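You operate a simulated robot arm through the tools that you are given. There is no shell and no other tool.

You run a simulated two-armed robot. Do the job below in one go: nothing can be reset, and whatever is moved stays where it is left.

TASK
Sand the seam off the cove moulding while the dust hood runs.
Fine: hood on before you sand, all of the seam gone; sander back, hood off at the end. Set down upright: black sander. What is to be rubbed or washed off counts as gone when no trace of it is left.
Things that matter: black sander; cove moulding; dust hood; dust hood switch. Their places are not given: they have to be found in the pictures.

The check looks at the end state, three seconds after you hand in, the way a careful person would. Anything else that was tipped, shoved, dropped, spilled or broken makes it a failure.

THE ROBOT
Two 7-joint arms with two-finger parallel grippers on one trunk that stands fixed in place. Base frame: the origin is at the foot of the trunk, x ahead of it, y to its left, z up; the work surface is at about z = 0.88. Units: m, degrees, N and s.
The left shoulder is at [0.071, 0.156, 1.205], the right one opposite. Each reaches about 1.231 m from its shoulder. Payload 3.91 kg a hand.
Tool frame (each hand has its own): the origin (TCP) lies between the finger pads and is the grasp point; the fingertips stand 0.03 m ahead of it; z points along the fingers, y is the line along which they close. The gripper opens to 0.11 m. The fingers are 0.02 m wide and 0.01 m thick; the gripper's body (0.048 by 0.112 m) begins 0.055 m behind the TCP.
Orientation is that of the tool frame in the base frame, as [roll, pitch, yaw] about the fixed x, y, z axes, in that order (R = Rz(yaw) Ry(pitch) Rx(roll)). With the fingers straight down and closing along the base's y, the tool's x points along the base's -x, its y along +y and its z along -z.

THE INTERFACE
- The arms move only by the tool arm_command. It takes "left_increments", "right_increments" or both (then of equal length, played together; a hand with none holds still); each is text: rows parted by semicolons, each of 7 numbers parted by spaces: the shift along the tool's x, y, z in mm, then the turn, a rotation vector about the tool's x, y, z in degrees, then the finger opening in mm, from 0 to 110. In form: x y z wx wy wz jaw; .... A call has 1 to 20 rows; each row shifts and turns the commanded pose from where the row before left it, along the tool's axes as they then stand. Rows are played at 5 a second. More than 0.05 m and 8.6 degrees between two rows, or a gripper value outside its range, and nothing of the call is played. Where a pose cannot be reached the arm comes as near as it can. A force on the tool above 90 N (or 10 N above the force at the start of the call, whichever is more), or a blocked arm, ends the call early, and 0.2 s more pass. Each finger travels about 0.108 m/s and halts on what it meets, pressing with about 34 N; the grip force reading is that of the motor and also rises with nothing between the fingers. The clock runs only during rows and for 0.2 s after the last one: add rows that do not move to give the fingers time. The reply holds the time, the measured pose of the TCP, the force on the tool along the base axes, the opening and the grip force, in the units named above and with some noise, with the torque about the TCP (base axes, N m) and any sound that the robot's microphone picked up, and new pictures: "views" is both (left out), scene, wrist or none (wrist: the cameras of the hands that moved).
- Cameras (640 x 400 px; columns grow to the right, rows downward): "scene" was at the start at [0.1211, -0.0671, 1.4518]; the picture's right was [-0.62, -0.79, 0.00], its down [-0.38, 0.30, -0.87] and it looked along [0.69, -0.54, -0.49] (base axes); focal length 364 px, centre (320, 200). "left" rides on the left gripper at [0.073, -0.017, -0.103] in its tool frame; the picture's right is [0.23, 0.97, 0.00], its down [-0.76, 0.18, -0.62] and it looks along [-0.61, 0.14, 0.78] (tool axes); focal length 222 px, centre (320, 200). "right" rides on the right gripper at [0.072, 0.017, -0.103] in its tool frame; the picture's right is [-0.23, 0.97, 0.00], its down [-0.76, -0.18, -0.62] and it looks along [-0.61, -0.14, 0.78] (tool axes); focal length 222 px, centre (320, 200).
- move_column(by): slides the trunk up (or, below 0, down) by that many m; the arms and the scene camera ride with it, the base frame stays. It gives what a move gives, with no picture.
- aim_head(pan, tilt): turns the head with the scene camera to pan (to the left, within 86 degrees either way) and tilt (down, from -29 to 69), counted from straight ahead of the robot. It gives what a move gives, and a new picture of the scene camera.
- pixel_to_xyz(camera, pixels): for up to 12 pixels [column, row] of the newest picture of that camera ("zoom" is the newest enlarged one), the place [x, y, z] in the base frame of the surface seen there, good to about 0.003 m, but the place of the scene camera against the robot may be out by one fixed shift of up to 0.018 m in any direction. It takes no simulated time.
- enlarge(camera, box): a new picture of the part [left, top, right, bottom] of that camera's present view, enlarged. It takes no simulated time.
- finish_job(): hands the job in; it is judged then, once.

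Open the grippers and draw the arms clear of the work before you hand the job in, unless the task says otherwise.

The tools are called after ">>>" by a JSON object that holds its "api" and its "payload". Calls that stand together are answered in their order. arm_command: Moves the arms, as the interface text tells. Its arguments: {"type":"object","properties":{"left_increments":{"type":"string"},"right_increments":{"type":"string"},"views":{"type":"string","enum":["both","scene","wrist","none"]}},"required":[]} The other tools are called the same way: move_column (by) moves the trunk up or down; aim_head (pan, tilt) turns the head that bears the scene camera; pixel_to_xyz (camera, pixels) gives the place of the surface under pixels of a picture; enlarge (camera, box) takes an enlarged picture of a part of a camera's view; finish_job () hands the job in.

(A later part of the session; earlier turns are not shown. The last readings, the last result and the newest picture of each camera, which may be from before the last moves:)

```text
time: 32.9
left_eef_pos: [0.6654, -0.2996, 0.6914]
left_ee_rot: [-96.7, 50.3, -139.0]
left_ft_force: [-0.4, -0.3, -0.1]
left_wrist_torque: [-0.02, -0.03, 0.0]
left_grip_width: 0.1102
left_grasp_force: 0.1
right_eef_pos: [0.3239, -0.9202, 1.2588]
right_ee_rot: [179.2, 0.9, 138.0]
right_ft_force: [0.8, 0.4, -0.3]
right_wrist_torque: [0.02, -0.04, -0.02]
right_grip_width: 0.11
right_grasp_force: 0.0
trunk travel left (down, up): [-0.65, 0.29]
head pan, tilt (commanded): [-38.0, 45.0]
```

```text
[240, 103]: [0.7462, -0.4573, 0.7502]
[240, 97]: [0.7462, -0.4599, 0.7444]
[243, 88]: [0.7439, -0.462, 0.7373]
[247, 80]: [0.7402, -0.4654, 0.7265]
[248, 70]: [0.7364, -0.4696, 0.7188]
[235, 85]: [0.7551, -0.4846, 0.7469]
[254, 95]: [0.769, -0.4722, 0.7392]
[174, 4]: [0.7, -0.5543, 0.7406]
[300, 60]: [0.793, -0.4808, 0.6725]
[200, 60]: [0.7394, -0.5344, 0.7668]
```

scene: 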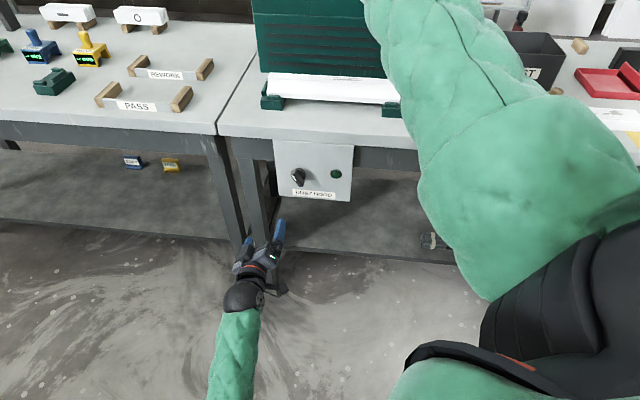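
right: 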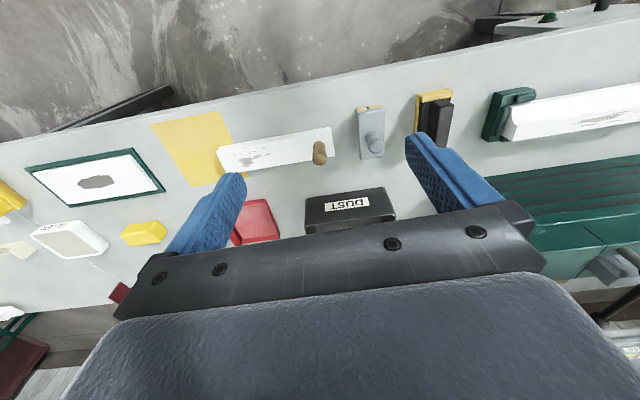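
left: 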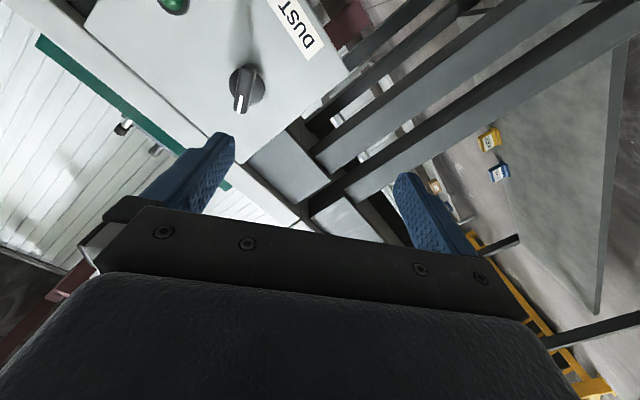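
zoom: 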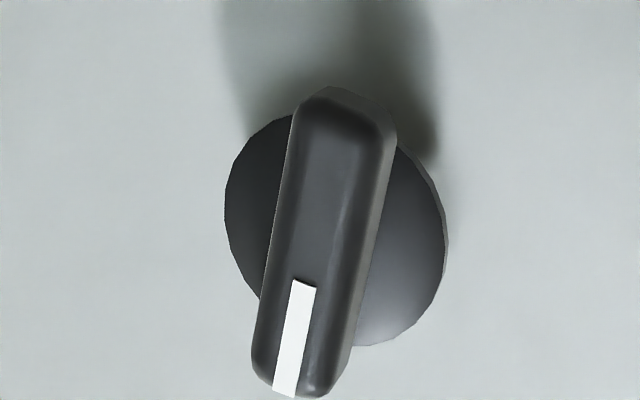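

The wing is only about 30° left of vertical, centre near (0.7435,-0.462,0.737) with its face at 0.852 along the bench normal. I set the left hand's roll to -30°, level it, and move to a closer standoff in line with the knob.

>>> {"api": "arm_command", "payload": {"left_increments": "0 0 0 1.2 -1.7 4.8 110; 0 0 0 1.2 -1.7 4.8 110; -3.2 -25 20 0 0 0 110; -3.2 -25 20 0 0 0 110; -3.2 -25 20 0 0 0 110; 0 0 19 0 0 0 110; 0 0 19 0 0 0 110; 0 0 0 0 0 0 110", "views": "both"}}

```text
time: 34.2
left_eef_pos: [0.673, -0.3063, 0.6382]
left_ee_rot: [-106.3, 64.7, -147.6]
left_ft_force: [0.6, 1.1, 0.3]
left_wrist_torque: [-0.02, 0.0, 0.01]
left_grip_width: 0.1098
left_grasp_force: 0.1
right_eef_pos: [0.325, -0.9177, 1.2594]
right_ee_rot: [179.4, 0.8, 137.9]
right_ft_force: [0.5, 0.2, -0.4]
right_wrist_torque: [0.0, -0.02, -0.01]
right_grip_width: 0.1103
right_grasp_force: 0.1
trunk travel left (down, up): [-0.65, 0.29]
head pan, tilt (commanded): [-38.0, 45.0]
stopped in row 6 (left hand): the arm was blocked; the commanded pose is now the measured one
```

scene: 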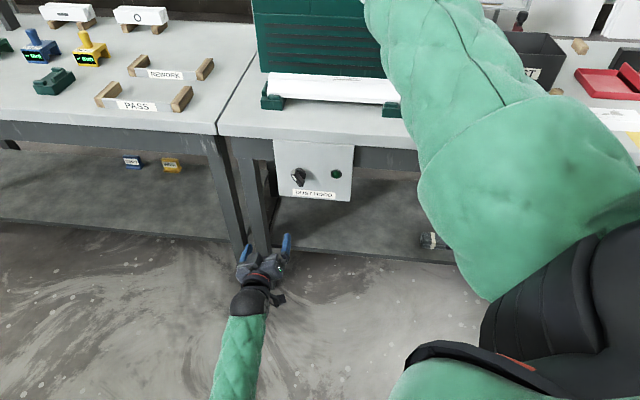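
left: 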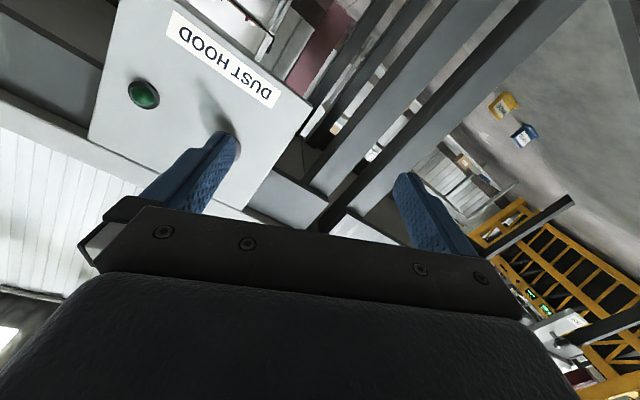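

The left hand deviated downward again instead of following. I look at where the left elbow is.

>>> {"api": "aim_head", "payload": {"pan": -10, "tilt": 69}}

>>> {"api": "aim_head", "payload": {"pan": 40, "tilt": 60}}

```text
time: 35.2
left_eef_pos: [0.6724, -0.3063, 0.6388]
left_ee_rot: [-106.2, 64.7, -147.6]
left_ft_force: [0.3, -0.5, -0.5]
left_wrist_torque: [-0.01, 0.0, 0.01]
left_grip_width: 0.1104
left_grasp_force: 0.0
right_eef_pos: [0.3247, -0.9166, 1.2594]
right_ee_rot: [179.3, 1.0, 138.0]
right_ft_force: [-1.8, 0.7, 0.7]
right_wrist_torque: [0.01, 0.0, 0.04]
right_grip_width: 0.11
right_grasp_force: 0.2
trunk travel left (down, up): [-0.65, 0.29]
head pan, tilt (commanded): [-10.0, 68.8]
```

scene: 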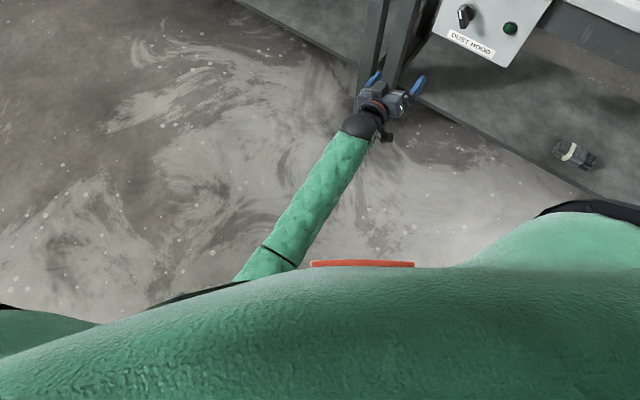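

```text
time: 36.3
left_eef_pos: [0.673, -0.3066, 0.6388]
left_ee_rot: [-106.1, 64.7, -147.5]
left_ft_force: [0.1, 0.3, 0.2]
left_wrist_torque: [0.01, -0.01, 0.01]
left_grip_width: 0.1098
left_grasp_force: 0.1
right_eef_pos: [0.3239, -0.9177, 1.2589]
right_ee_rot: [179.3, 0.9, 137.9]
right_ft_force: [-0.4, 0.2, 0.1]
right_wrist_torque: [0.01, -0.01, 0.01]
right_grip_width: 0.11
right_grasp_force: 0.0
trunk travel left (down, up): [-0.65, 0.29]
head pan, tilt (commanded): [40.0, 60.0]
```

scene: 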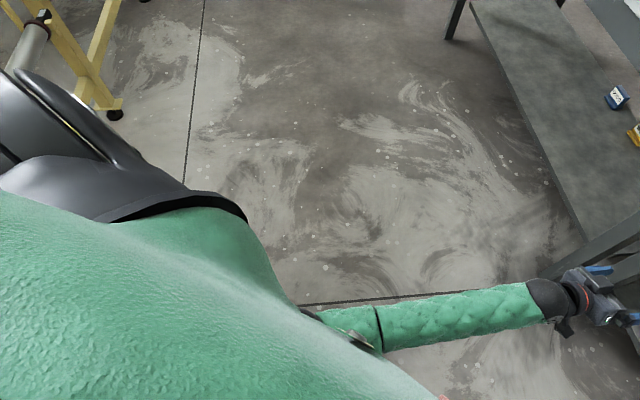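

The left forearm comes from an elbow low against the trunk, which probably blocks it. I will instead push the knob's wing sideways with the right hand tilted about 45°. First I withdraw the left arm to the free space on the left.

>>> {"api": "arm_command", "payload": {"left_increments": "0 0 -30 0 0 0 110; -20 12 -34.5 0 0 0 110; -20 12 -34.5 0 0 0 110; -20 12 -34.5 0 0 0 110; -20 12 -34.5 0 0 0 110; -20 12 -34.5 0 0 0 110; -20 12 -34.5 0 0 0 110; -20 12 -34.5 0 0 0 110; -20 12 -34.5 0 0 0 110; -20 12 -34.5 0 0 0 110; 0 0 0 0 6 4 110; 0 0 0 0 6 4 110; 0 0 0 0 6 4 110; 0 0 0 0 6 4 110; 0 0 0 0 6 4 110; 0 0 0 0 6 4 110", "views": "scene"}}

```text
time: 39.7
left_eef_pos: [0.5539, 0.0412, 0.7974]
left_ee_rot: [-175.7, 48.3, 133.3]
left_ft_force: [-1.1, -0.3, 0.6]
left_wrist_torque: [-0.01, 0.01, 0.01]
left_grip_width: 0.1099
left_grasp_force: 0.1
right_eef_pos: [0.3253, -0.9174, 1.2595]
right_ee_rot: [179.4, 0.9, 137.9]
right_ft_force: [-0.1, 0.0, 0.1]
right_wrist_torque: [0.01, 0.01, -0.02]
right_grip_width: 0.11
right_grasp_force: 0.0
trunk travel left (down, up): [-0.65, 0.29]
head pan, tilt (commanded): [40.0, 60.0]
```

scene: 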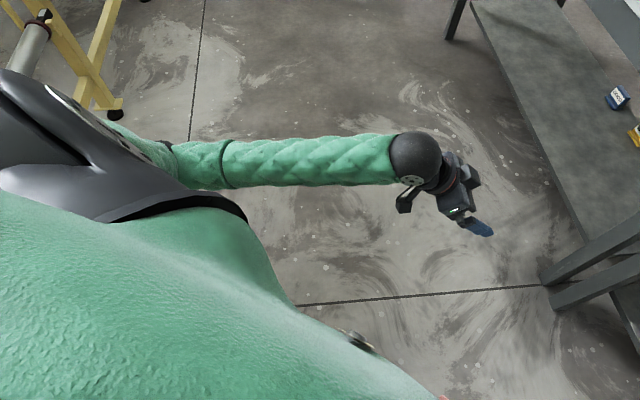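

At 45° tilt the left arm is comfortable with its elbow out. I correct its orientation to exactly 45° and bring it to a standoff above-front of the knob, with the jaw at 50 mm to straddle the wing.

>>> {"api": "arm_command", "payload": {"left_increments": "0 0 0 -5.5 3.3 -1.45 110; -30.7 -23.8 22.4 0 0 0 110; -30.7 -23.8 22.4 0 0 0 110; -30.7 -23.8 22.4 0 0 0 110; -30.7 -23.8 22.4 0 0 0 110; -30.7 -23.8 22.4 0 0 0 110; -30.7 -23.8 22.4 0 0 0 110; -30.7 -23.8 22.4 0 0 0 90; -30.7 -23.8 22.4 0 0 0 70; -30.7 -23.8 22.4 0 0 0 50; 0 0 0 0 0 0 50", "views": "wrist"}}

>>> {"api": "aim_head", "payload": {"pan": -38, "tilt": 45}}

```text
time: 42.1
left_eef_pos: [0.6414, -0.3484, 0.8479]
left_ee_rot: [-179.7, 44.9, 135.2]
left_ft_force: [-0.1, 0.2, 0.7]
left_wrist_torque: [-0.04, 0.0, 0.0]
left_grip_width: 0.0503
left_grasp_force: 0.1
right_eef_pos: [0.3242, -0.9157, 1.2597]
right_ee_rot: [179.3, 1.0, 137.9]
right_ft_force: [0.3, 0.1, 0.2]
right_wrist_torque: [-0.02, -0.03, -0.01]
right_grip_width: 0.1097
right_grasp_force: 0.1
trunk travel left (down, up): [-0.65, 0.29]
head pan, tilt (commanded): [40.0, 60.0]
```

left: 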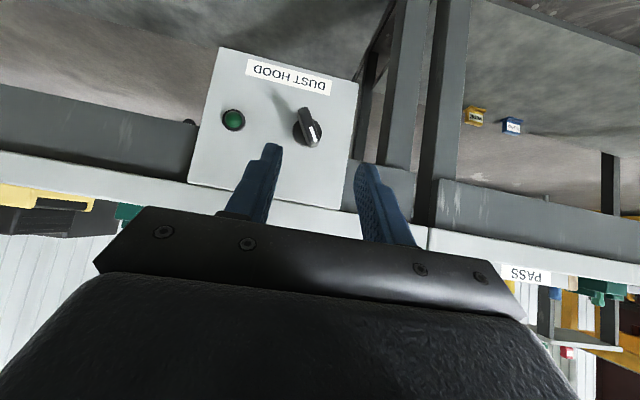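

```text
time: 43.6
left_eef_pos: [0.6411, -0.3492, 0.8491]
left_ee_rot: [-179.9, 45.1, 135.2]
left_ft_force: [-0.3, -0.6, -0.3]
left_wrist_torque: [0.02, 0.01, -0.01]
left_grip_width: 0.0499
left_grasp_force: 0.0
right_eef_pos: [0.326, -0.9171, 1.2595]
right_ee_rot: [179.3, 1.0, 138.0]
right_ft_force: [-0.2, 0.0, 0.2]
right_wrist_torque: [-0.01, 0.02, -0.02]
right_grip_width: 0.11
right_grasp_force: 0.0
trunk travel left (down, up): [-0.65, 0.29]
head pan, tilt (commanded): [-38.0, 45.0]
```

scene: 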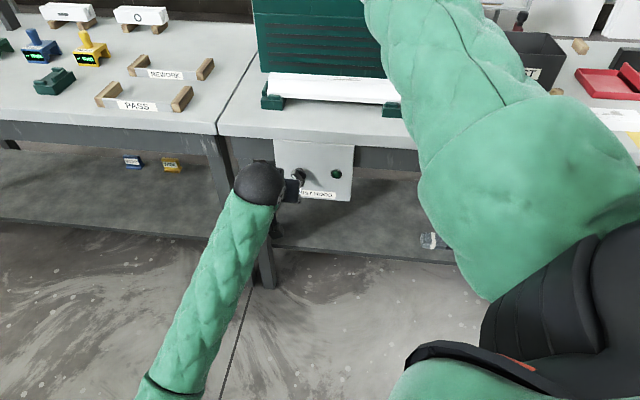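

The left hand tracked well; its camera shows the knob at (308,127) between the fingers. I enlarge and localise it.

>>> {"api": "enlarge", "payload": {"camera": "left", "box": [200, 60, 360, 160]}}

>>> {"api": "pixel_to_xyz", "payload": {"camera": "zoom", "pixels": [[465, 320], [450, 290], [440, 260], [430, 235], [415, 200], [395, 300], [410, 275], [490, 300], [135, 240], [300, 300], [540, 240]]}}

```text
4.00 times, centred on (280, 110) of left
```

zoom: 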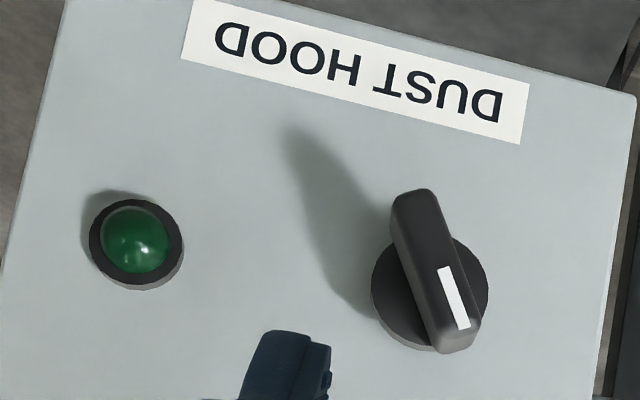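

```text
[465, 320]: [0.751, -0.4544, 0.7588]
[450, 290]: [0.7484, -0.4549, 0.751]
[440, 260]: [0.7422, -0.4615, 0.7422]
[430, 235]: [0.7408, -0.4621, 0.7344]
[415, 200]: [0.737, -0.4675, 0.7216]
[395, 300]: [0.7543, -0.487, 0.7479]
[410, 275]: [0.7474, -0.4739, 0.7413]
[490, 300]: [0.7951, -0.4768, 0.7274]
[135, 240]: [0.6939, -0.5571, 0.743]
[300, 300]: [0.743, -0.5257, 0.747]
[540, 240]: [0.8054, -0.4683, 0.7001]
```

Wing centre is at about t=0.200, z=0.740 with its face at n≈0.851. I approach along the finger direction to about 4 cm from the final place, then check.

>>> {"api": "arm_command", "payload": {"left_increments": "-25.6 0 20 0 0 0 50; -25.7 0 20 0 0 0 50; 0 0 37 0 0 0 50; 0 0 37 0 0 0 50; 0 0 0 0 0 0 50", "views": "wrist"}}

>>> {"api": "enlarge", "payload": {"camera": "left", "box": [200, 80, 440, 230]}}

```text
time: 45.0
left_eef_pos: [0.7496, -0.3811, 0.765]
left_ee_rot: [176.4, 42.5, 134.7]
left_ft_force: [-0.2, -0.2, -1.1]
left_wrist_torque: [0.03, -0.02, -0.03]
left_grip_width: 0.05
left_grasp_force: 0.1
right_eef_pos: [0.3241, -0.9175, 1.2597]
right_ee_rot: [179.3, 0.9, 137.8]
right_ft_force: [-0.2, -0.1, -0.3]
right_wrist_torque: [-0.04, 0.03, -0.02]
right_grip_width: 0.11
right_grasp_force: 0.0
trunk travel left (down, up): [-0.65, 0.29]
head pan, tilt (commanded): [-38.0, 45.0]
stopped in row 5 (left hand): the arm was blocked; the commanded pose is now the measured one
```

left: 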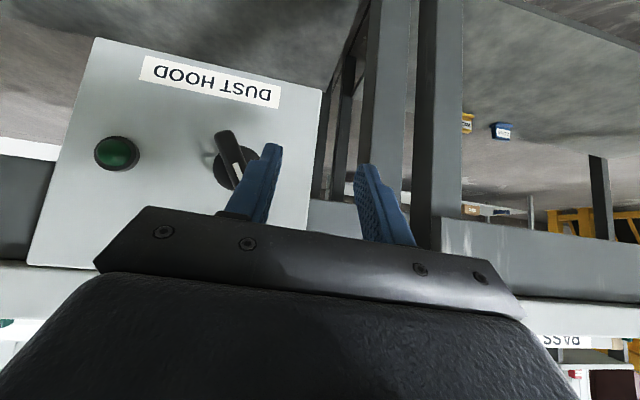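

```text
2.67 times, centred on (320, 155) of left
```

zoom: 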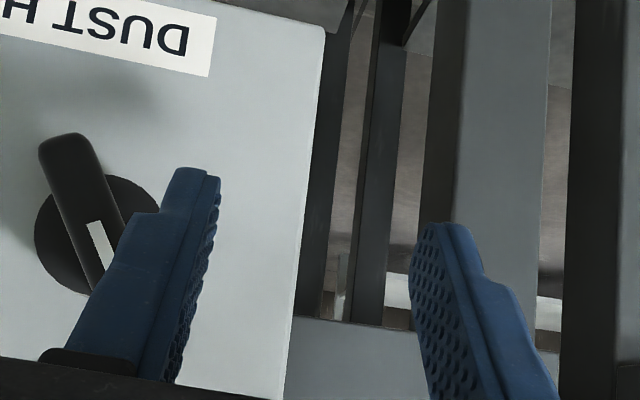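

Blocked again without tool force, so some part of the left arm itself touches something. I look at the left arm from the head.

>>> {"api": "aim_head", "payload": {"pan": -5, "tilt": 60}}

>>> {"api": "pixel_to_xyz", "payload": {"camera": "scene", "pixels": [[320, 100], [320, 200], [250, 300], [400, 60], [320, 300], [200, 250]]}}

```text
time: 46.0
left_eef_pos: [0.7493, -0.3818, 0.7659]
left_ee_rot: [176.5, 42.5, 134.8]
left_ft_force: [-0.3, -0.4, -0.1]
left_wrist_torque: [0.01, 0.01, 0.03]
left_grip_width: 0.0499
left_grasp_force: 0.0
right_eef_pos: [0.3241, -0.9177, 1.26]
right_ee_rot: [179.3, 0.8, 137.9]
right_ft_force: [0.4, 0.1, 0.0]
right_wrist_torque: [0.02, -0.02, 0.03]
right_grip_width: 0.11
right_grasp_force: 0.1
trunk travel left (down, up): [-0.65, 0.29]
head pan, tilt (commanded): [-5.0, 60.0]
```

scene: 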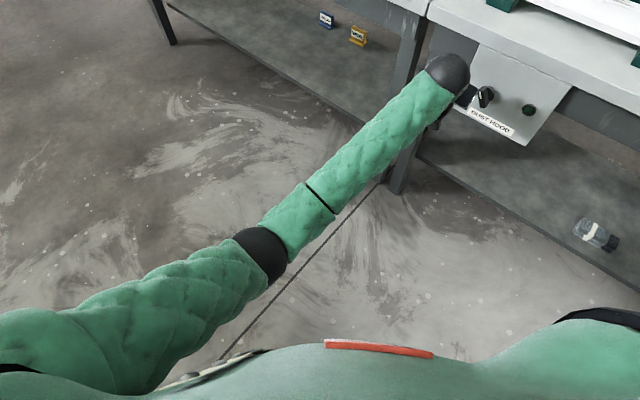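

```text
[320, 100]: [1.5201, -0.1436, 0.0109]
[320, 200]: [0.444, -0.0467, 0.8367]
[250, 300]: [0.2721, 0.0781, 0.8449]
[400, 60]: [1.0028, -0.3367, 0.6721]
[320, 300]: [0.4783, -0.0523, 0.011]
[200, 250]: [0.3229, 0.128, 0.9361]
```

The left upper arm crosses the chest and can't go further right, so the right arm must work the knob (45° tilt works for it). I retract the left arm to the free space on the left.

>>> {"api": "arm_command", "payload": {"left_increments": "0 0 -30 0 0 0 50; 14 25 -35 0 0 0 50; 14 25 -35 0 0 0 50; 14 25 -35 0 0 0 50; 14 25 -35 0 0 0 50; 14 25 -35 0 0 0 50; 14 25 -35 0 0 0 50; 14 25 -35 0 0 0 50; 14 25 -35 0 0 0 50; 14 25 -35 0 0 0 50; -15 35 -15 0 0 0 110; -15 35 -15 0 0 0 110; -15 35 -15 0 0 0 110; -15 35 -15 0 0 0 110; 0 0 0 0 7 0 110; 0 0 0 0 7 0 110; 0 0 0 0 7 0 110; 0 0 0 0 7 0 110; 0 0 0 0 7 0 110; 0 0 0 0 7 0 110", "views": "scene"}}

```text
time: 50.2
left_eef_pos: [0.7522, 0.0955, 1.0339]
left_ee_rot: [177.5, 0.5, 137.0]
left_ft_force: [0.2, 0.1, 0.6]
left_wrist_torque: [-0.02, 0.03, 0.01]
left_grip_width: 0.11
left_grasp_force: 0.0
right_eef_pos: [0.3243, -0.9191, 1.2587]
right_ee_rot: [179.3, 0.9, 138.0]
right_ft_force: [0.2, -1.1, -0.2]
right_wrist_torque: [0.01, 0.02, 0.02]
right_grip_width: 0.1097
right_grasp_force: 0.0
trunk travel left (down, up): [-0.65, 0.29]
head pan, tilt (commanded): [-5.0, 60.0]
```

scene: 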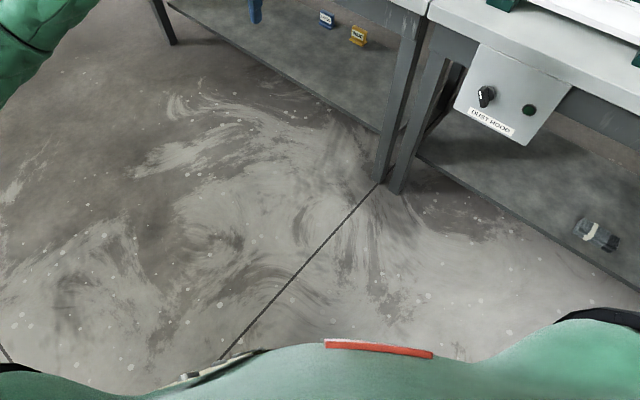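

Both arms are clear. I move the left hand further away up-left while the right hand comes over in front of the panel.

>>> {"api": "arm_command", "payload": {"left_increments": "36 3 -15 0 0 0 110; 36 3 -15 0 0 0 110; 36 3 -15 0 0 0 110; 36 3 -15 0 0 0 110; 36 3 -15 0 0 0 110; 36 3 -15 0 0 0 110; 36 3 -15 0 0 0 110; 36 3 -15 0 0 0 110; 36 3 -15 0 0 0 110; 36 3 -15 0 0 0 110; 36 3 -15 0 0 0 110; 0 0 0 0 0 0 110; 0 0 0 0 0 0 110; 0 0 0 0 0 0 110; 0 0 0 0 0 0 110; 0 0 0 0 0 0 110; 0 0 0 0 0 0 110", "right_increments": "9 42 5 0 0 0 110; 9 42 5 0 0 0 110; 9 42 5 0 0 0 110; 9 42 5 0 0 0 110; 9 42 5 0 0 0 110; 9 42 5 0 0 0 110; 9 42 5 0 0 0 110; 9 42 5 0 0 0 110; 9 42 5 0 0 0 110; 9 42 5 0 0 0 110; 9 42 5 0 0 0 110; 0 0 0 0 -7 3 110; 0 0 0 0 -7.8 0 110; 0 0 0 0 -7.8 0 110; 0 0 0 0 -7.8 0 110; 0 0 0 0 -7.8 0 110; 0 0 0 0 -7.8 0 110", "views": "both"}}

```text
time: 53.8
left_eef_pos: [0.4794, 0.3899, 1.1954]
left_ee_rot: [177.7, 0.7, 137.0]
left_ft_force: [0.0, -1.2, -0.3]
left_wrist_torque: [0.03, 0.01, 0.0]
left_grip_width: 0.1099
left_grasp_force: 0.1
right_eef_pos: [0.5606, -0.5068, 1.2094]
right_ee_rot: [178.6, 47.2, 134.0]
right_ft_force: [-0.4, -0.5, -0.6]
right_wrist_torque: [-0.04, -0.04, -0.01]
right_grip_width: 0.1102
right_grasp_force: 0.0
trunk travel left (down, up): [-0.65, 0.29]
head pan, tilt (commanded): [-5.0, 60.0]
```

scene: 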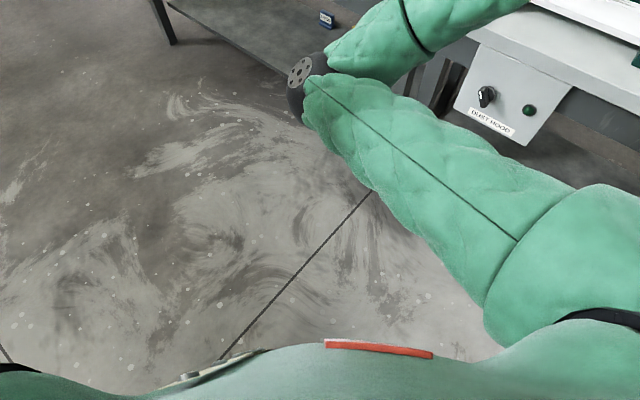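
right: 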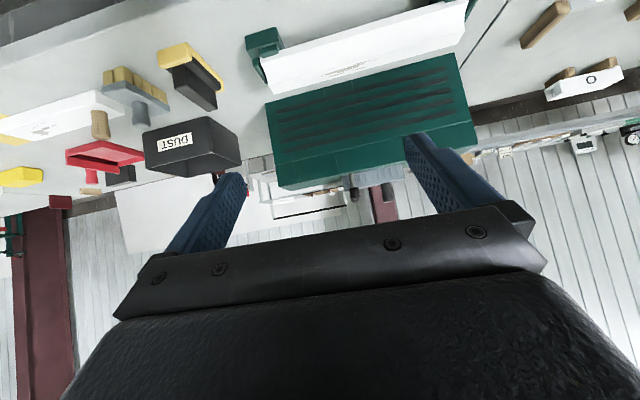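
left: 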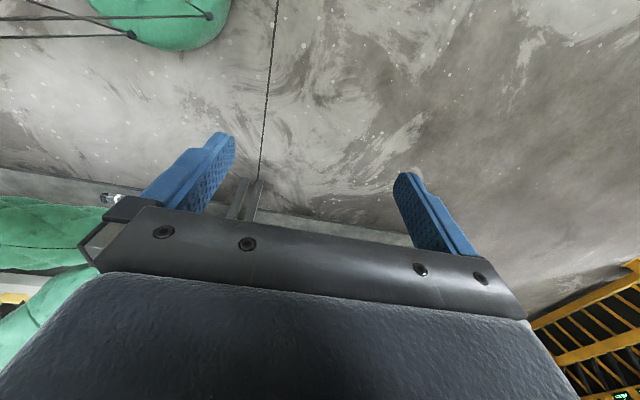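

Right hand is at 47° tilt and the elbow is forward-left. I bring it down towards the standoff in front of the knob, in two parts to verify tracking.

>>> {"api": "arm_command", "payload": {"right_increments": "33.4 18.8 22.6 0 0 0 110; 33.4 18.8 22.6 0 0 0 110; 33.4 18.8 22.6 0 0 0 110; 33.4 18.8 22.6 0 0 0 110; 0 0 0 0 0 0 110", "views": "scene"}}

```text
time: 54.7
left_eef_pos: [0.4798, 0.3891, 1.1967]
left_ee_rot: [177.5, 0.7, 137.0]
left_ft_force: [-0.2, -0.2, -0.1]
left_wrist_torque: [-0.03, 0.02, -0.01]
left_grip_width: 0.1099
left_grasp_force: 0.0
right_eef_pos: [0.5948, -0.4697, 1.2053]
right_ee_rot: [164.2, 55.3, 120.5]
right_ft_force: [0.4, 0.3, 0.0]
right_wrist_torque: [0.03, 0.0, -0.02]
right_grip_width: 0.1099
right_grasp_force: 0.0
trunk travel left (down, up): [-0.65, 0.29]
head pan, tilt (commanded): [-5.0, 60.0]
stopped in row 4 (right hand): the arm was blocked; the commanded pose is now the measured one
```

scene: 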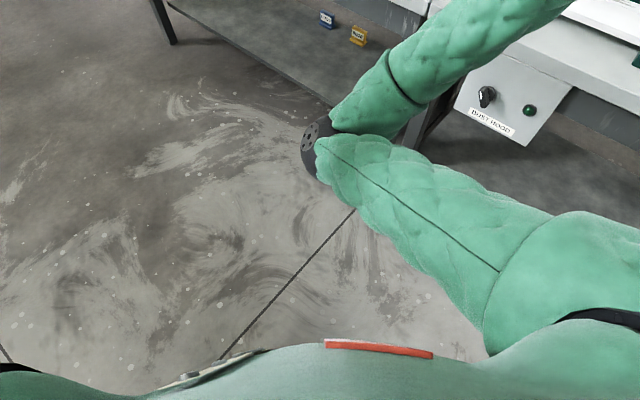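

Blocked again: with this inward elbow the right arm can't go there. I return to fingers-down and then try to bring the elbow to the outer (right) side by turning the hand around its vertical axis.

>>> {"api": "arm_command", "payload": {"right_increments": "0 -10 0 1.3 7 0 110; 0 -10 0 1.3 7 0 110; 0 -10 0 1.3 7 0 110; 0 -10 0 1.3 7 0 110; 0 -10 0 1.3 7 0 110; 0 -10 0 1.3 7 0 110; 0 -10 0 1.3 7 0 110; 0 -10 0 1.3 7 0 110; 0 0 0 0 0 0 110", "views": "none"}}

>>> {"api": "aim_head", "payload": {"pan": -45, "tilt": 30}}

```text
time: 56.7
left_eef_pos: [0.4792, 0.3895, 1.1964]
left_ee_rot: [177.6, 0.7, 137.0]
left_ft_force: [0.3, 0.2, 0.1]
left_wrist_torque: [-0.01, -0.01, 0.01]
left_grip_width: 0.1103
left_grasp_force: 0.1
right_eef_pos: [0.5357, -0.5214, 1.1962]
right_ee_rot: [179.9, -0.5, 129.2]
right_ft_force: [0.3, 0.0, 0.7]
right_wrist_torque: [-0.01, 0.02, 0.04]
right_grip_width: 0.11
right_grasp_force: 0.1
trunk travel left (down, up): [-0.65, 0.29]
head pan, tilt (commanded): [-5.0, 60.0]
```

```text
time: 57.8
left_eef_pos: [0.4785, 0.3894, 1.1964]
left_ee_rot: [177.5, 0.7, 137.0]
left_ft_force: [0.3, -0.8, -0.2]
left_wrist_torque: [-0.02, 0.04, -0.03]
left_grip_width: 0.11
left_grasp_force: 0.0
right_eef_pos: [0.5359, -0.5206, 1.1956]
right_ee_rot: [179.8, -0.4, 129.3]
right_ft_force: [-0.9, -0.8, -0.1]
right_wrist_torque: [-0.01, 0.01, -0.03]
right_grip_width: 0.1099
right_grasp_force: 0.2
trunk travel left (down, up): [-0.65, 0.29]
head pan, tilt (commanded): [-45.0, 30.0]
```

scene: 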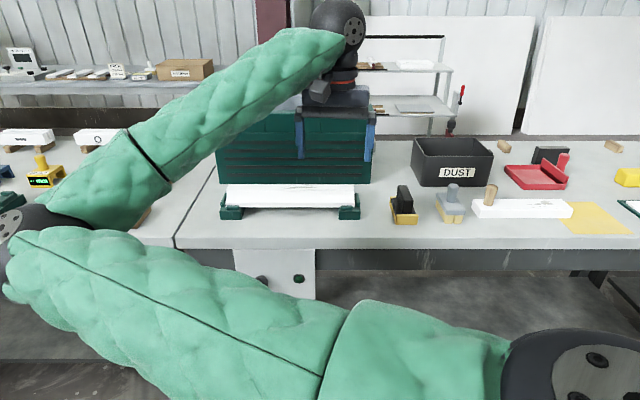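

The elbow is at the far left (10,240). I rotate the hand counter-clockwise (seen from above) by 80° and see how the elbow responds.

>>> {"api": "arm_command", "payload": {"right_increments": "0 0 0 0 0 -8 110; 0 0 0 0 0 -8 110; 0 0 0 0 0 -8 110; 0 0 0 0 0 -8 110; 0 0 0 0 0 -8 110; 0 0 0 0 0 -8 110; 0 0 0 0 0 -8 110; 0 0 0 0 0 -8 110; 0 0 0 0 0 -8 110; 0 0 0 0 0 -8 110; 0 0 0 0 0 0 110", "views": "scene"}}

```text
time: 60.2
left_eef_pos: [0.4798, 0.3887, 1.1975]
left_ee_rot: [177.6, 0.7, 136.9]
left_ft_force: [0.2, -0.1, -0.5]
left_wrist_torque: [-0.03, -0.01, -0.03]
left_grip_width: 0.1101
left_grasp_force: 0.0
right_eef_pos: [0.5356, -0.5202, 1.1956]
right_ee_rot: [179.6, 0.1, -150.8]
right_ft_force: [0.3, 0.0, 0.8]
right_wrist_torque: [-0.03, 0.03, -0.01]
right_grip_width: 0.1101
right_grasp_force: 0.0
trunk travel left (down, up): [-0.65, 0.29]
head pan, tilt (commanded): [-45.0, 30.0]
```

scene: 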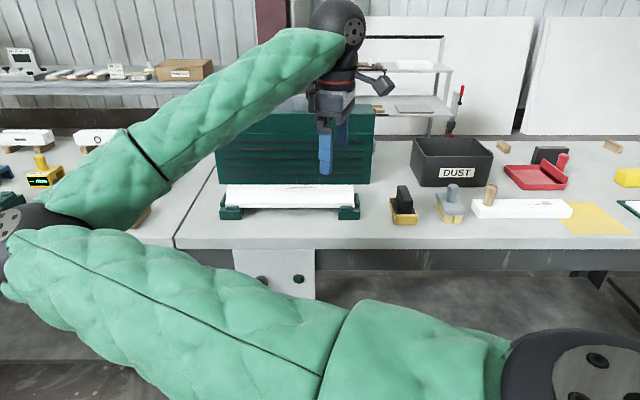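

Only the last wrist joint turned. I turn it back while lowering the hand in front of the bench (n≈0.75, clear of the bench edge at 0.90) to see whether a fingers-down hand can reach the knob at lower height.

>>> {"api": "arm_command", "payload": {"right_increments": "0 0 30 0 0 7.45 110; 0 0 30 0 0 7.45 110; 0 0 30 0 0 7.45 110; 0 0 30 0 0 7.45 110; 0 0 30 0 0 7.45 110; 0 0 30 0 0 7.45 110; 0 0 30 0 0 7.45 110; 0 0 30 0 0 7.45 110; 0 0 30 0 0 7.45 110; 0 0 30 0 0 7.45 110; 0 0 0 0 0 0 110", "views": "both"}}

```text
time: 62.6
left_eef_pos: [0.4787, 0.3894, 1.1956]
left_ee_rot: [177.6, 0.6, 137.0]
left_ft_force: [-0.7, 0.4, -0.2]
left_wrist_torque: [0.03, 0.0, 0.02]
left_grip_width: 0.1099
left_grasp_force: 0.1
right_eef_pos: [0.5362, -0.5289, 0.9102]
right_ee_rot: [179.1, 0.9, 133.6]
right_ft_force: [-0.4, 0.3, -0.2]
right_wrist_torque: [-0.01, -0.01, 0.01]
right_grip_width: 0.1101
right_grasp_force: 0.2
trunk travel left (down, up): [-0.65, 0.29]
head pan, tilt (commanded): [-45.0, 30.0]
```

scene: 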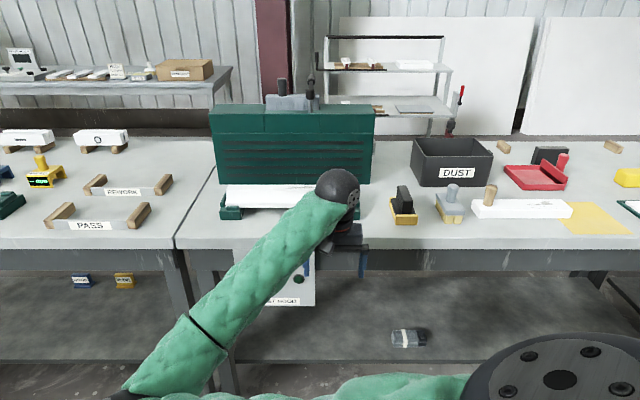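
right: 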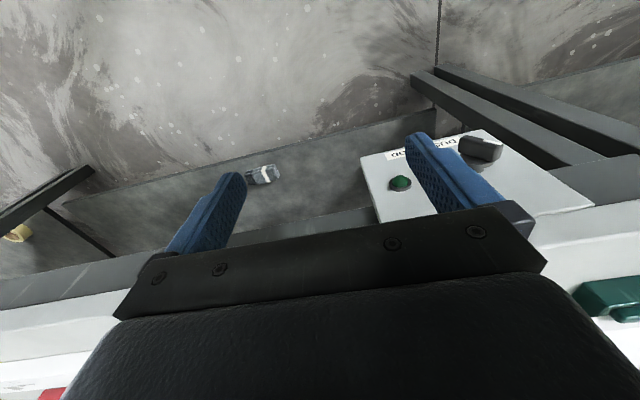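

Fingers-down works at z=0.91 and the panel is in the wrist view. I move left along the bench to the knob's lateral position to test reach.

>>> {"api": "arm_command", "payload": {"right_increments": "0 40 0 0 0 0 110; 0 40 0 0 0 0 110; 0 40 0 0 0 0 110; 0 40 0 0 0 0 110; 0 40 0 0 0 0 110; 0 0 0 0 0 0 110", "views": "both"}}

```text
time: 64.2
left_eef_pos: [0.479, 0.3891, 1.1968]
left_ee_rot: [177.6, 0.8, 137.1]
left_ft_force: [-0.2, -0.7, -0.1]
left_wrist_torque: [0.0, 0.0, -0.02]
left_grip_width: 0.1102
left_grasp_force: 0.1
right_eef_pos: [0.7144, -0.4755, 0.9207]
right_ee_rot: [177.9, 2.9, 132.2]
right_ft_force: [-0.3, -0.3, 0.2]
right_wrist_torque: [0.01, 0.03, -0.01]
right_grip_width: 0.1098
right_grasp_force: 0.1
right hand out of reach, approached as far as the arm can: row 1, 2, 3, 4, 5
trunk travel left (down, up): [-0.65, 0.29]
head pan, tilt (commanded): [-45.0, 30.0]
stopped in row 6 (right hand): the arm was blocked; the commanded pose is now the measured one
```

scene: 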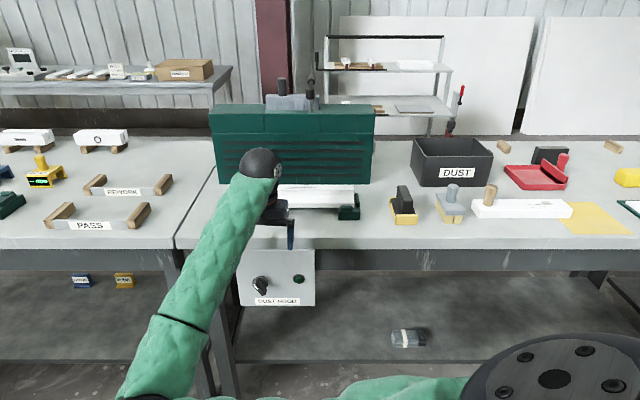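
right: 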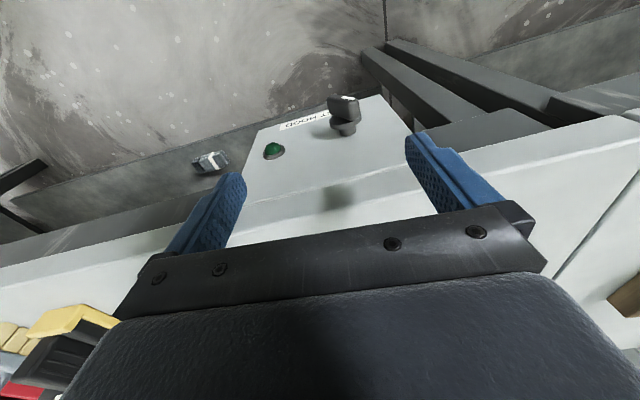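

The hand is at n≈0.84, t≈0.17, which is fine for reaching the knob from above. I measure the knob and the bench edge with this camera.

>>> {"api": "enlarge", "payload": {"camera": "right", "box": [240, 70, 440, 195]}}

>>> {"api": "pixel_to_xyz", "payload": {"camera": "right", "pixels": [[335, 103], [345, 103], [354, 103], [340, 118], [344, 130], [273, 150], [300, 160], [330, 190], [260, 200], [300, 205], [380, 180]]}}

```text
3.20 times, centred on (340, 132) of right
```

zoom: 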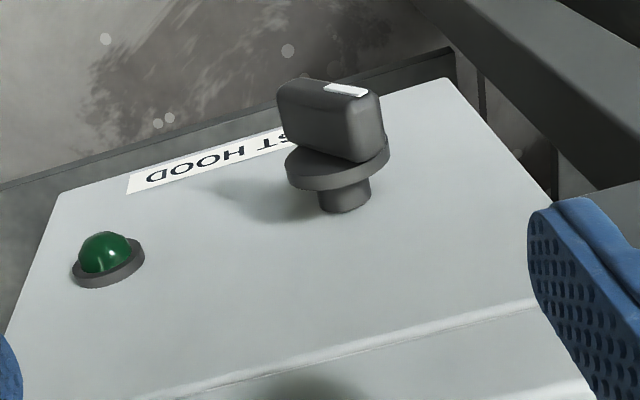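

```text
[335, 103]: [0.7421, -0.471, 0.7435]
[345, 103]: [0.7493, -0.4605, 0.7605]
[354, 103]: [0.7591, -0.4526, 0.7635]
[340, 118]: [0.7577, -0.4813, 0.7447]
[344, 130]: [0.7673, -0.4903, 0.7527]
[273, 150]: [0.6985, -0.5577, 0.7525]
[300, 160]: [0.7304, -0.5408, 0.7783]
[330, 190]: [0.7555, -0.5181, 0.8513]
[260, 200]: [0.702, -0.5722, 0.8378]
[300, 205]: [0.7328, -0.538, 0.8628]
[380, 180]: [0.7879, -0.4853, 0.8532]
```

The bench front face is at n≈0.90, the knob disc at 0.876 and wing top at about (t 0.21, z 0.763). I tilt 10°, move over the knob with the jaw at 40 mm, staying above it for a check.

>>> {"api": "arm_command", "payload": {"right_increments": "0 0 0 1.6 -7.07 -3 110; -6 19 11 0 0 0 80; -6 19 11 0 0 0 40; 0 0 0 0 0 0 40; 0 0 0 0 0 0 40", "views": "both"}}

```text
time: 65.6
left_eef_pos: [0.4793, 0.3899, 1.1973]
left_ee_rot: [177.5, 0.8, 137.1]
left_ft_force: [0.2, 0.4, 0.8]
left_wrist_torque: [-0.01, 0.01, -0.02]
left_grip_width: 0.1098
left_grasp_force: 0.1
right_eef_pos: [0.7545, -0.485, 0.9293]
right_ee_rot: [179.1, 11.9, 133.2]
right_ft_force: [0.4, -0.5, 1.0]
right_wrist_torque: [-0.02, -0.02, -0.01]
right_grip_width: 0.04
right_grasp_force: 0.1
trunk travel left (down, up): [-0.65, 0.29]
head pan, tilt (commanded): [-45.0, 30.0]
stopped in row 5 (right hand): the arm was blocked; the commanded pose is now the measured one
```

scene: 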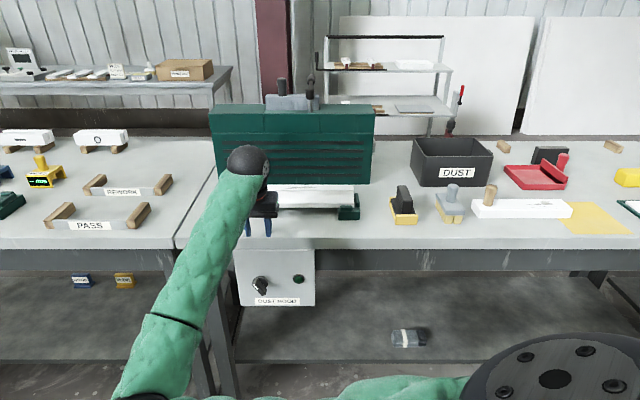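
right: 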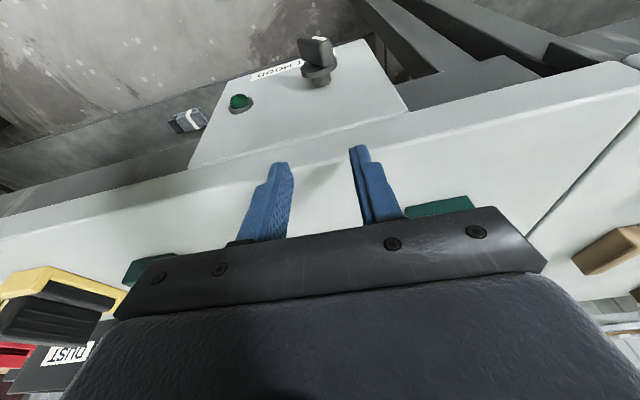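

Blocked again, ending slightly high and forward. I look down at the right arm to see what limits it.

>>> {"api": "aim_head", "payload": {"pan": -25, "tilt": 65}}

>>> {"api": "pixel_to_xyz", "payload": {"camera": "scene", "pixels": [[320, 100], [320, 150], [320, 200], [250, 150], [250, 200], [400, 200], [400, 150], [400, 250], [450, 250], [350, 250], [300, 60], [500, 250]]}}

```text
time: 66.6
left_eef_pos: [0.4798, 0.3883, 1.1964]
left_ee_rot: [177.6, 0.6, 136.9]
left_ft_force: [0.3, -1.1, 0.5]
left_wrist_torque: [-0.02, 0.03, -0.01]
left_grip_width: 0.1102
left_grasp_force: 0.0
right_eef_pos: [0.7536, -0.4848, 0.9259]
right_ee_rot: [179.2, 11.9, 133.3]
right_ft_force: [-0.4, 0.8, 0.0]
right_wrist_torque: [0.0, 0.0, -0.03]
right_grip_width: 0.0398
right_grasp_force: 0.0
trunk travel left (down, up): [-0.65, 0.29]
head pan, tilt (commanded): [-25.0, 65.0]
```

scene: 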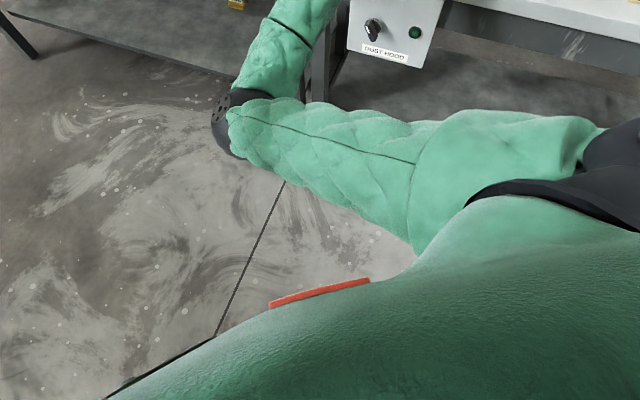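

```text
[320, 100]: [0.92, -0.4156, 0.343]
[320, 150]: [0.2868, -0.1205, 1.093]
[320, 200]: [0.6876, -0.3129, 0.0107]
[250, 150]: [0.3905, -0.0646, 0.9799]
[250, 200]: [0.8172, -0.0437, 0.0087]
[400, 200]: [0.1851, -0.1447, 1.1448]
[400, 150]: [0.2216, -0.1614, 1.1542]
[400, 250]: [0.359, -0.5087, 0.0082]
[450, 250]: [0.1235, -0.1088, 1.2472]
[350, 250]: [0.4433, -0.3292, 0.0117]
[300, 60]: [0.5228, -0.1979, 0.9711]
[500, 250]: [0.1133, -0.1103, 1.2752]
```

The right upper arm rests against the chest, which is the block. I can instead set the hand at a reachable place (n≈0.857, t≈0.172) with a wide jaw, using the left-side finger as pusher, and lower the whole trunk to bring it down beside the knob. First the small position correction.

>>> {"api": "arm_command", "payload": {"right_increments": "9 -9 -2 0.45 -0.1 -1.66 60; 9.3 -9 -2 0 0 0 110; 0 0 0 0 0 0 110; 0 0 0 0 0 0 110; 0 0 0 0 0 0 110", "views": "wrist"}}

```text
time: 67.8
left_eef_pos: [0.4798, 0.3882, 1.1964]
left_ee_rot: [177.5, 0.7, 137.0]
left_ft_force: [-0.7, -0.2, 0.6]
left_wrist_torque: [0.0, -0.03, -0.02]
left_grip_width: 0.1101
left_grasp_force: 0.0
right_eef_pos: [0.7277, -0.5006, 0.9408]
right_ee_rot: [179.9, 13.3, 133.9]
right_ft_force: [0.1, -1.0, 0.0]
right_wrist_torque: [0.02, -0.01, -0.03]
right_grip_width: 0.1099
right_grasp_force: 0.1
trunk travel left (down, up): [-0.65, 0.29]
head pan, tilt (commanded): [-25.0, 65.0]
```

right: 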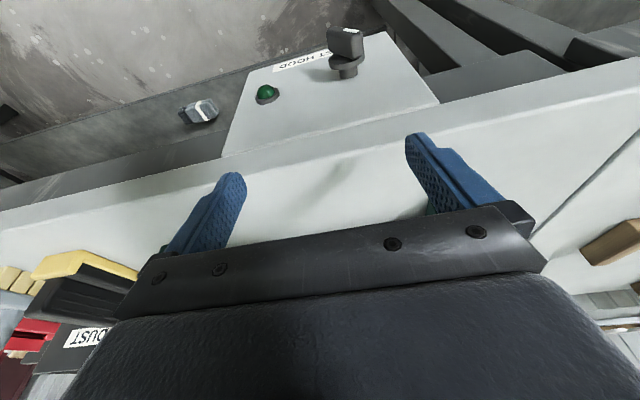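

The hand is at n=0.8685, t=0.161, z=0.941, not quite settled. I hold a few rows to see where it settles.

>>> {"api": "arm_command", "payload": {"right_increments": "0 0 0 0 0 0 110; 0 0 0 0 0 0 110; 0 0 0 0 0 0 110", "views": "none"}}

```text
time: 68.6
left_eef_pos: [0.4803, 0.3896, 1.1959]
left_ee_rot: [177.5, 0.7, 137.0]
left_ft_force: [0.6, 0.4, 1.1]
left_wrist_torque: [0.0, -0.02, -0.01]
left_grip_width: 0.1099
left_grasp_force: 0.1
right_eef_pos: [0.7262, -0.4997, 0.9408]
right_ee_rot: [179.9, 13.3, 133.8]
right_ft_force: [-0.9, 0.0, -0.2]
right_wrist_torque: [0.0, 0.02, -0.01]
right_grip_width: 0.1098
right_grasp_force: 0.0
trunk travel left (down, up): [-0.65, 0.29]
head pan, tilt (commanded): [-25.0, 65.0]
```

It settles about 13 mm off, pressed against the chest. I raise the hand 8 cm relative to the trunk to relieve that; the trunk will be lowered more instead.

>>> {"api": "arm_command", "payload": {"right_increments": "-9 0 -39 0 0 0 110; -9 0 -39 0 0 0 110; 0 0 0 0 0 0 110; 0 0 0 0 0 0 110", "views": "scene"}}

```text
time: 69.6
left_eef_pos: [0.4793, 0.3892, 1.1961]
left_ee_rot: [177.6, 0.6, 137.0]
left_ft_force: [0.1, -0.5, 0.4]
left_wrist_torque: [-0.03, -0.01, 0.02]
left_grip_width: 0.1101
left_grasp_force: 0.0
right_eef_pos: [0.7277, -0.4841, 1.0073]
right_ee_rot: [179.9, 12.0, 135.1]
right_ft_force: [-0.4, -0.3, -0.5]
right_wrist_torque: [-0.01, 0.01, -0.04]
right_grip_width: 0.11
right_grasp_force: 0.1
trunk travel left (down, up): [-0.65, 0.29]
head pan, tilt (commanded): [-25.0, 65.0]
```

scene: 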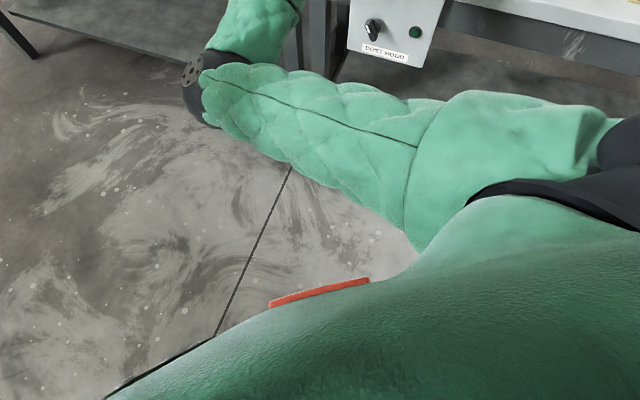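

Now the hand is exactly at n=0.857, t=0.172, z=1.007. I lower the trunk by 0.13 m first and look.

>>> {"api": "move_column", "payload": {"by": -0.13}}

>>> {"api": "enlarge", "payload": {"camera": "right", "box": [0, 0, 640, 400]}}

```text
time: 71.2
left_eef_pos: [0.4789, 0.389, 1.0655]
left_ee_rot: [177.6, 0.7, 137.0]
left_ft_force: [-0.8, 0.2, 0.1]
left_wrist_torque: [0.0, -0.01, 0.0]
left_grip_width: 0.1102
left_grasp_force: 0.1
right_eef_pos: [0.7266, -0.4869, 0.8764]
right_ee_rot: [179.9, 11.9, 135.2]
right_ft_force: [-0.3, -0.4, -0.3]
right_wrist_torque: [0.0, 0.01, 0.01]
right_grip_width: 0.1102
right_grasp_force: 0.1
trunk travel left (down, up): [-0.52, 0.42]
head pan, tilt (commanded): [-25.0, 65.0]
```

```text
1.00 times, centred on (320, 200) of right (not enlarged: the box is as wide or as high as the picture)
```

zoom: 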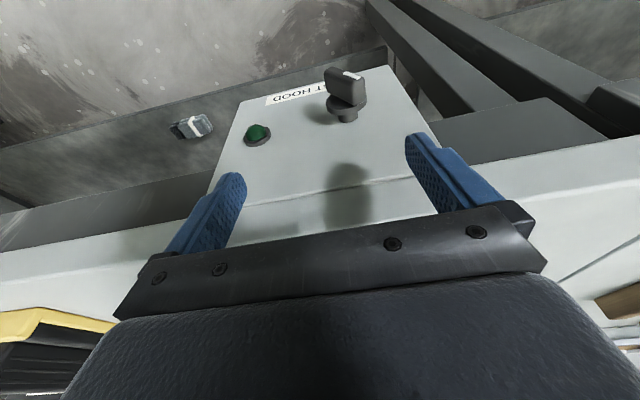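

The descent is clean; the knob (345,90) lies between the fingers. I lower another 0.06 m.

>>> {"api": "move_column", "payload": {"by": -0.06}}

>>> {"api": "enlarge", "payload": {"camera": "right", "box": [0, 0, 640, 400]}}

>>> {"api": "pixel_to_xyz", "payload": {"camera": "right", "pixels": [[420, 140], [425, 150], [345, 100], [335, 100]]}}

```text
time: 72.2
left_eef_pos: [0.4787, 0.3894, 1.0068]
left_ee_rot: [177.5, 0.7, 137.1]
left_ft_force: [-0.2, -0.6, 0.3]
left_wrist_torque: [-0.02, 0.0, 0.02]
left_grip_width: 0.1101
left_grasp_force: 0.0
right_eef_pos: [0.726, -0.4851, 0.8168]
right_ee_rot: [179.9, 11.9, 135.3]
right_ft_force: [-0.5, 0.1, 0.2]
right_wrist_torque: [-0.02, -0.02, -0.01]
right_grip_width: 0.1102
right_grasp_force: 0.1
trunk travel left (down, up): [-0.46, 0.48]
head pan, tilt (commanded): [-25.0, 65.0]
```

```text
1.00 times, centred on (320, 200) of right (not enlarged: the box is as wide or as high as the picture)
```

zoom: 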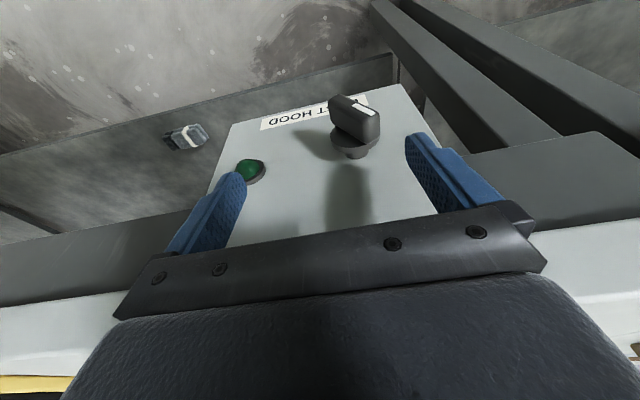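

```text
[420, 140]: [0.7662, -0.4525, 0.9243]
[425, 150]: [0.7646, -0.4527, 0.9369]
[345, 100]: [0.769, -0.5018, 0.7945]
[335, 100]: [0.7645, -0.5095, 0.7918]
```

The knob's wing is between the fingers with clear gaps; I lower the last 0.036 m so the fingertips come to about z=0.752.

>>> {"api": "move_column", "payload": {"by": -0.036}}

>>> {"api": "enlarge", "payload": {"camera": "right", "box": [160, 40, 560, 290]}}

```text
time: 73.0
left_eef_pos: [0.479, 0.3884, 0.9701]
left_ee_rot: [177.5, 0.8, 136.9]
left_ft_force: [0.2, -0.3, 0.2]
left_wrist_torque: [-0.01, -0.04, -0.01]
left_grip_width: 0.11
left_grasp_force: 0.1
right_eef_pos: [0.7275, -0.4856, 0.7814]
right_ee_rot: [180.0, 11.9, 135.2]
right_ft_force: [-0.4, -0.2, 0.7]
right_wrist_torque: [-0.01, -0.07, -0.01]
right_grip_width: 0.1099
right_grasp_force: 0.0
trunk travel left (down, up): [-0.424, 0.516]
head pan, tilt (commanded): [-25.0, 65.0]
```

```text
1.60 times, centred on (360, 165) of right
```

zoom: 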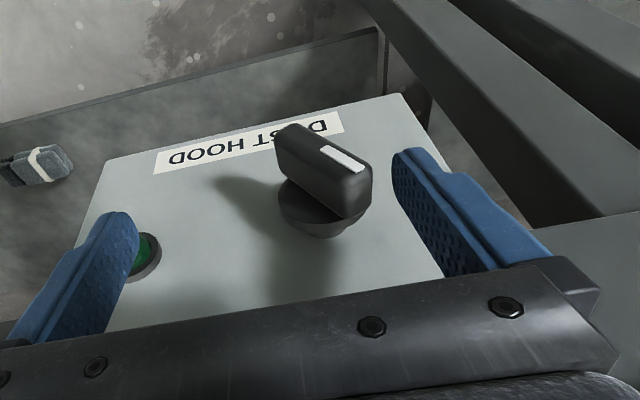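

The +y finger stands left of the wing's marked end. I push in -y (to the right) in small steps, 24 mm, watching force and lamp.

>>> {"api": "arm_command", "payload": {"right_increments": "0 -6 0 0 0 0 110; 0 -6 0 0 0 0 110; 0 -6 0 0 0 0 110; 0 -6 0 0 0 0 110; 0 0 0 0 0 0 110", "views": "wrist"}}

>>> {"api": "enlarge", "payload": {"camera": "right", "box": [160, 40, 560, 290]}}

```text
time: 74.2
left_eef_pos: [0.4784, 0.3904, 0.9704]
left_ee_rot: [177.6, 0.6, 137.2]
left_ft_force: [-0.1, 0.0, 0.1]
left_wrist_torque: [0.02, 0.0, 0.0]
left_grip_width: 0.1101
left_grasp_force: 0.0
right_eef_pos: [0.7117, -0.5014, 0.7805]
right_ee_rot: [179.9, 12.0, 135.4]
right_ft_force: [13.3, 9.1, 13.1]
right_wrist_torque: [0.96, -0.79, -0.11]
right_grip_width: 0.1101
right_grasp_force: 0.6
trunk travel left (down, up): [-0.424, 0.516]
head pan, tilt (commanded): [-25.0, 65.0]
```

right: 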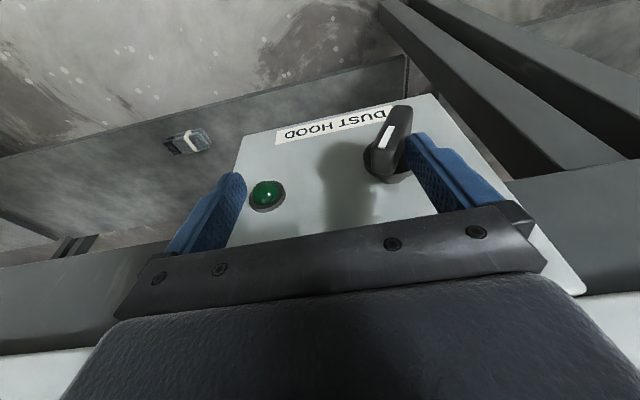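

```text
1.60 times, centred on (360, 165) of right
```

zoom: 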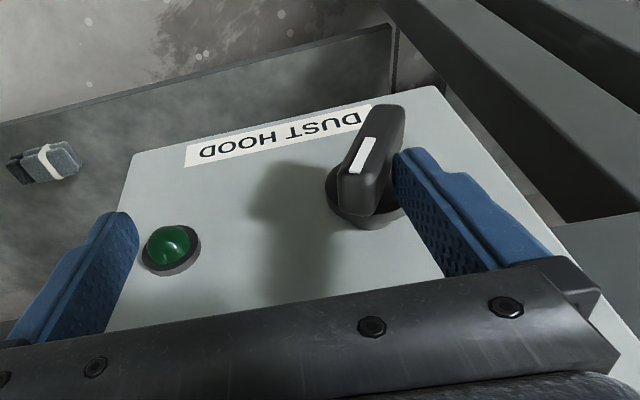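

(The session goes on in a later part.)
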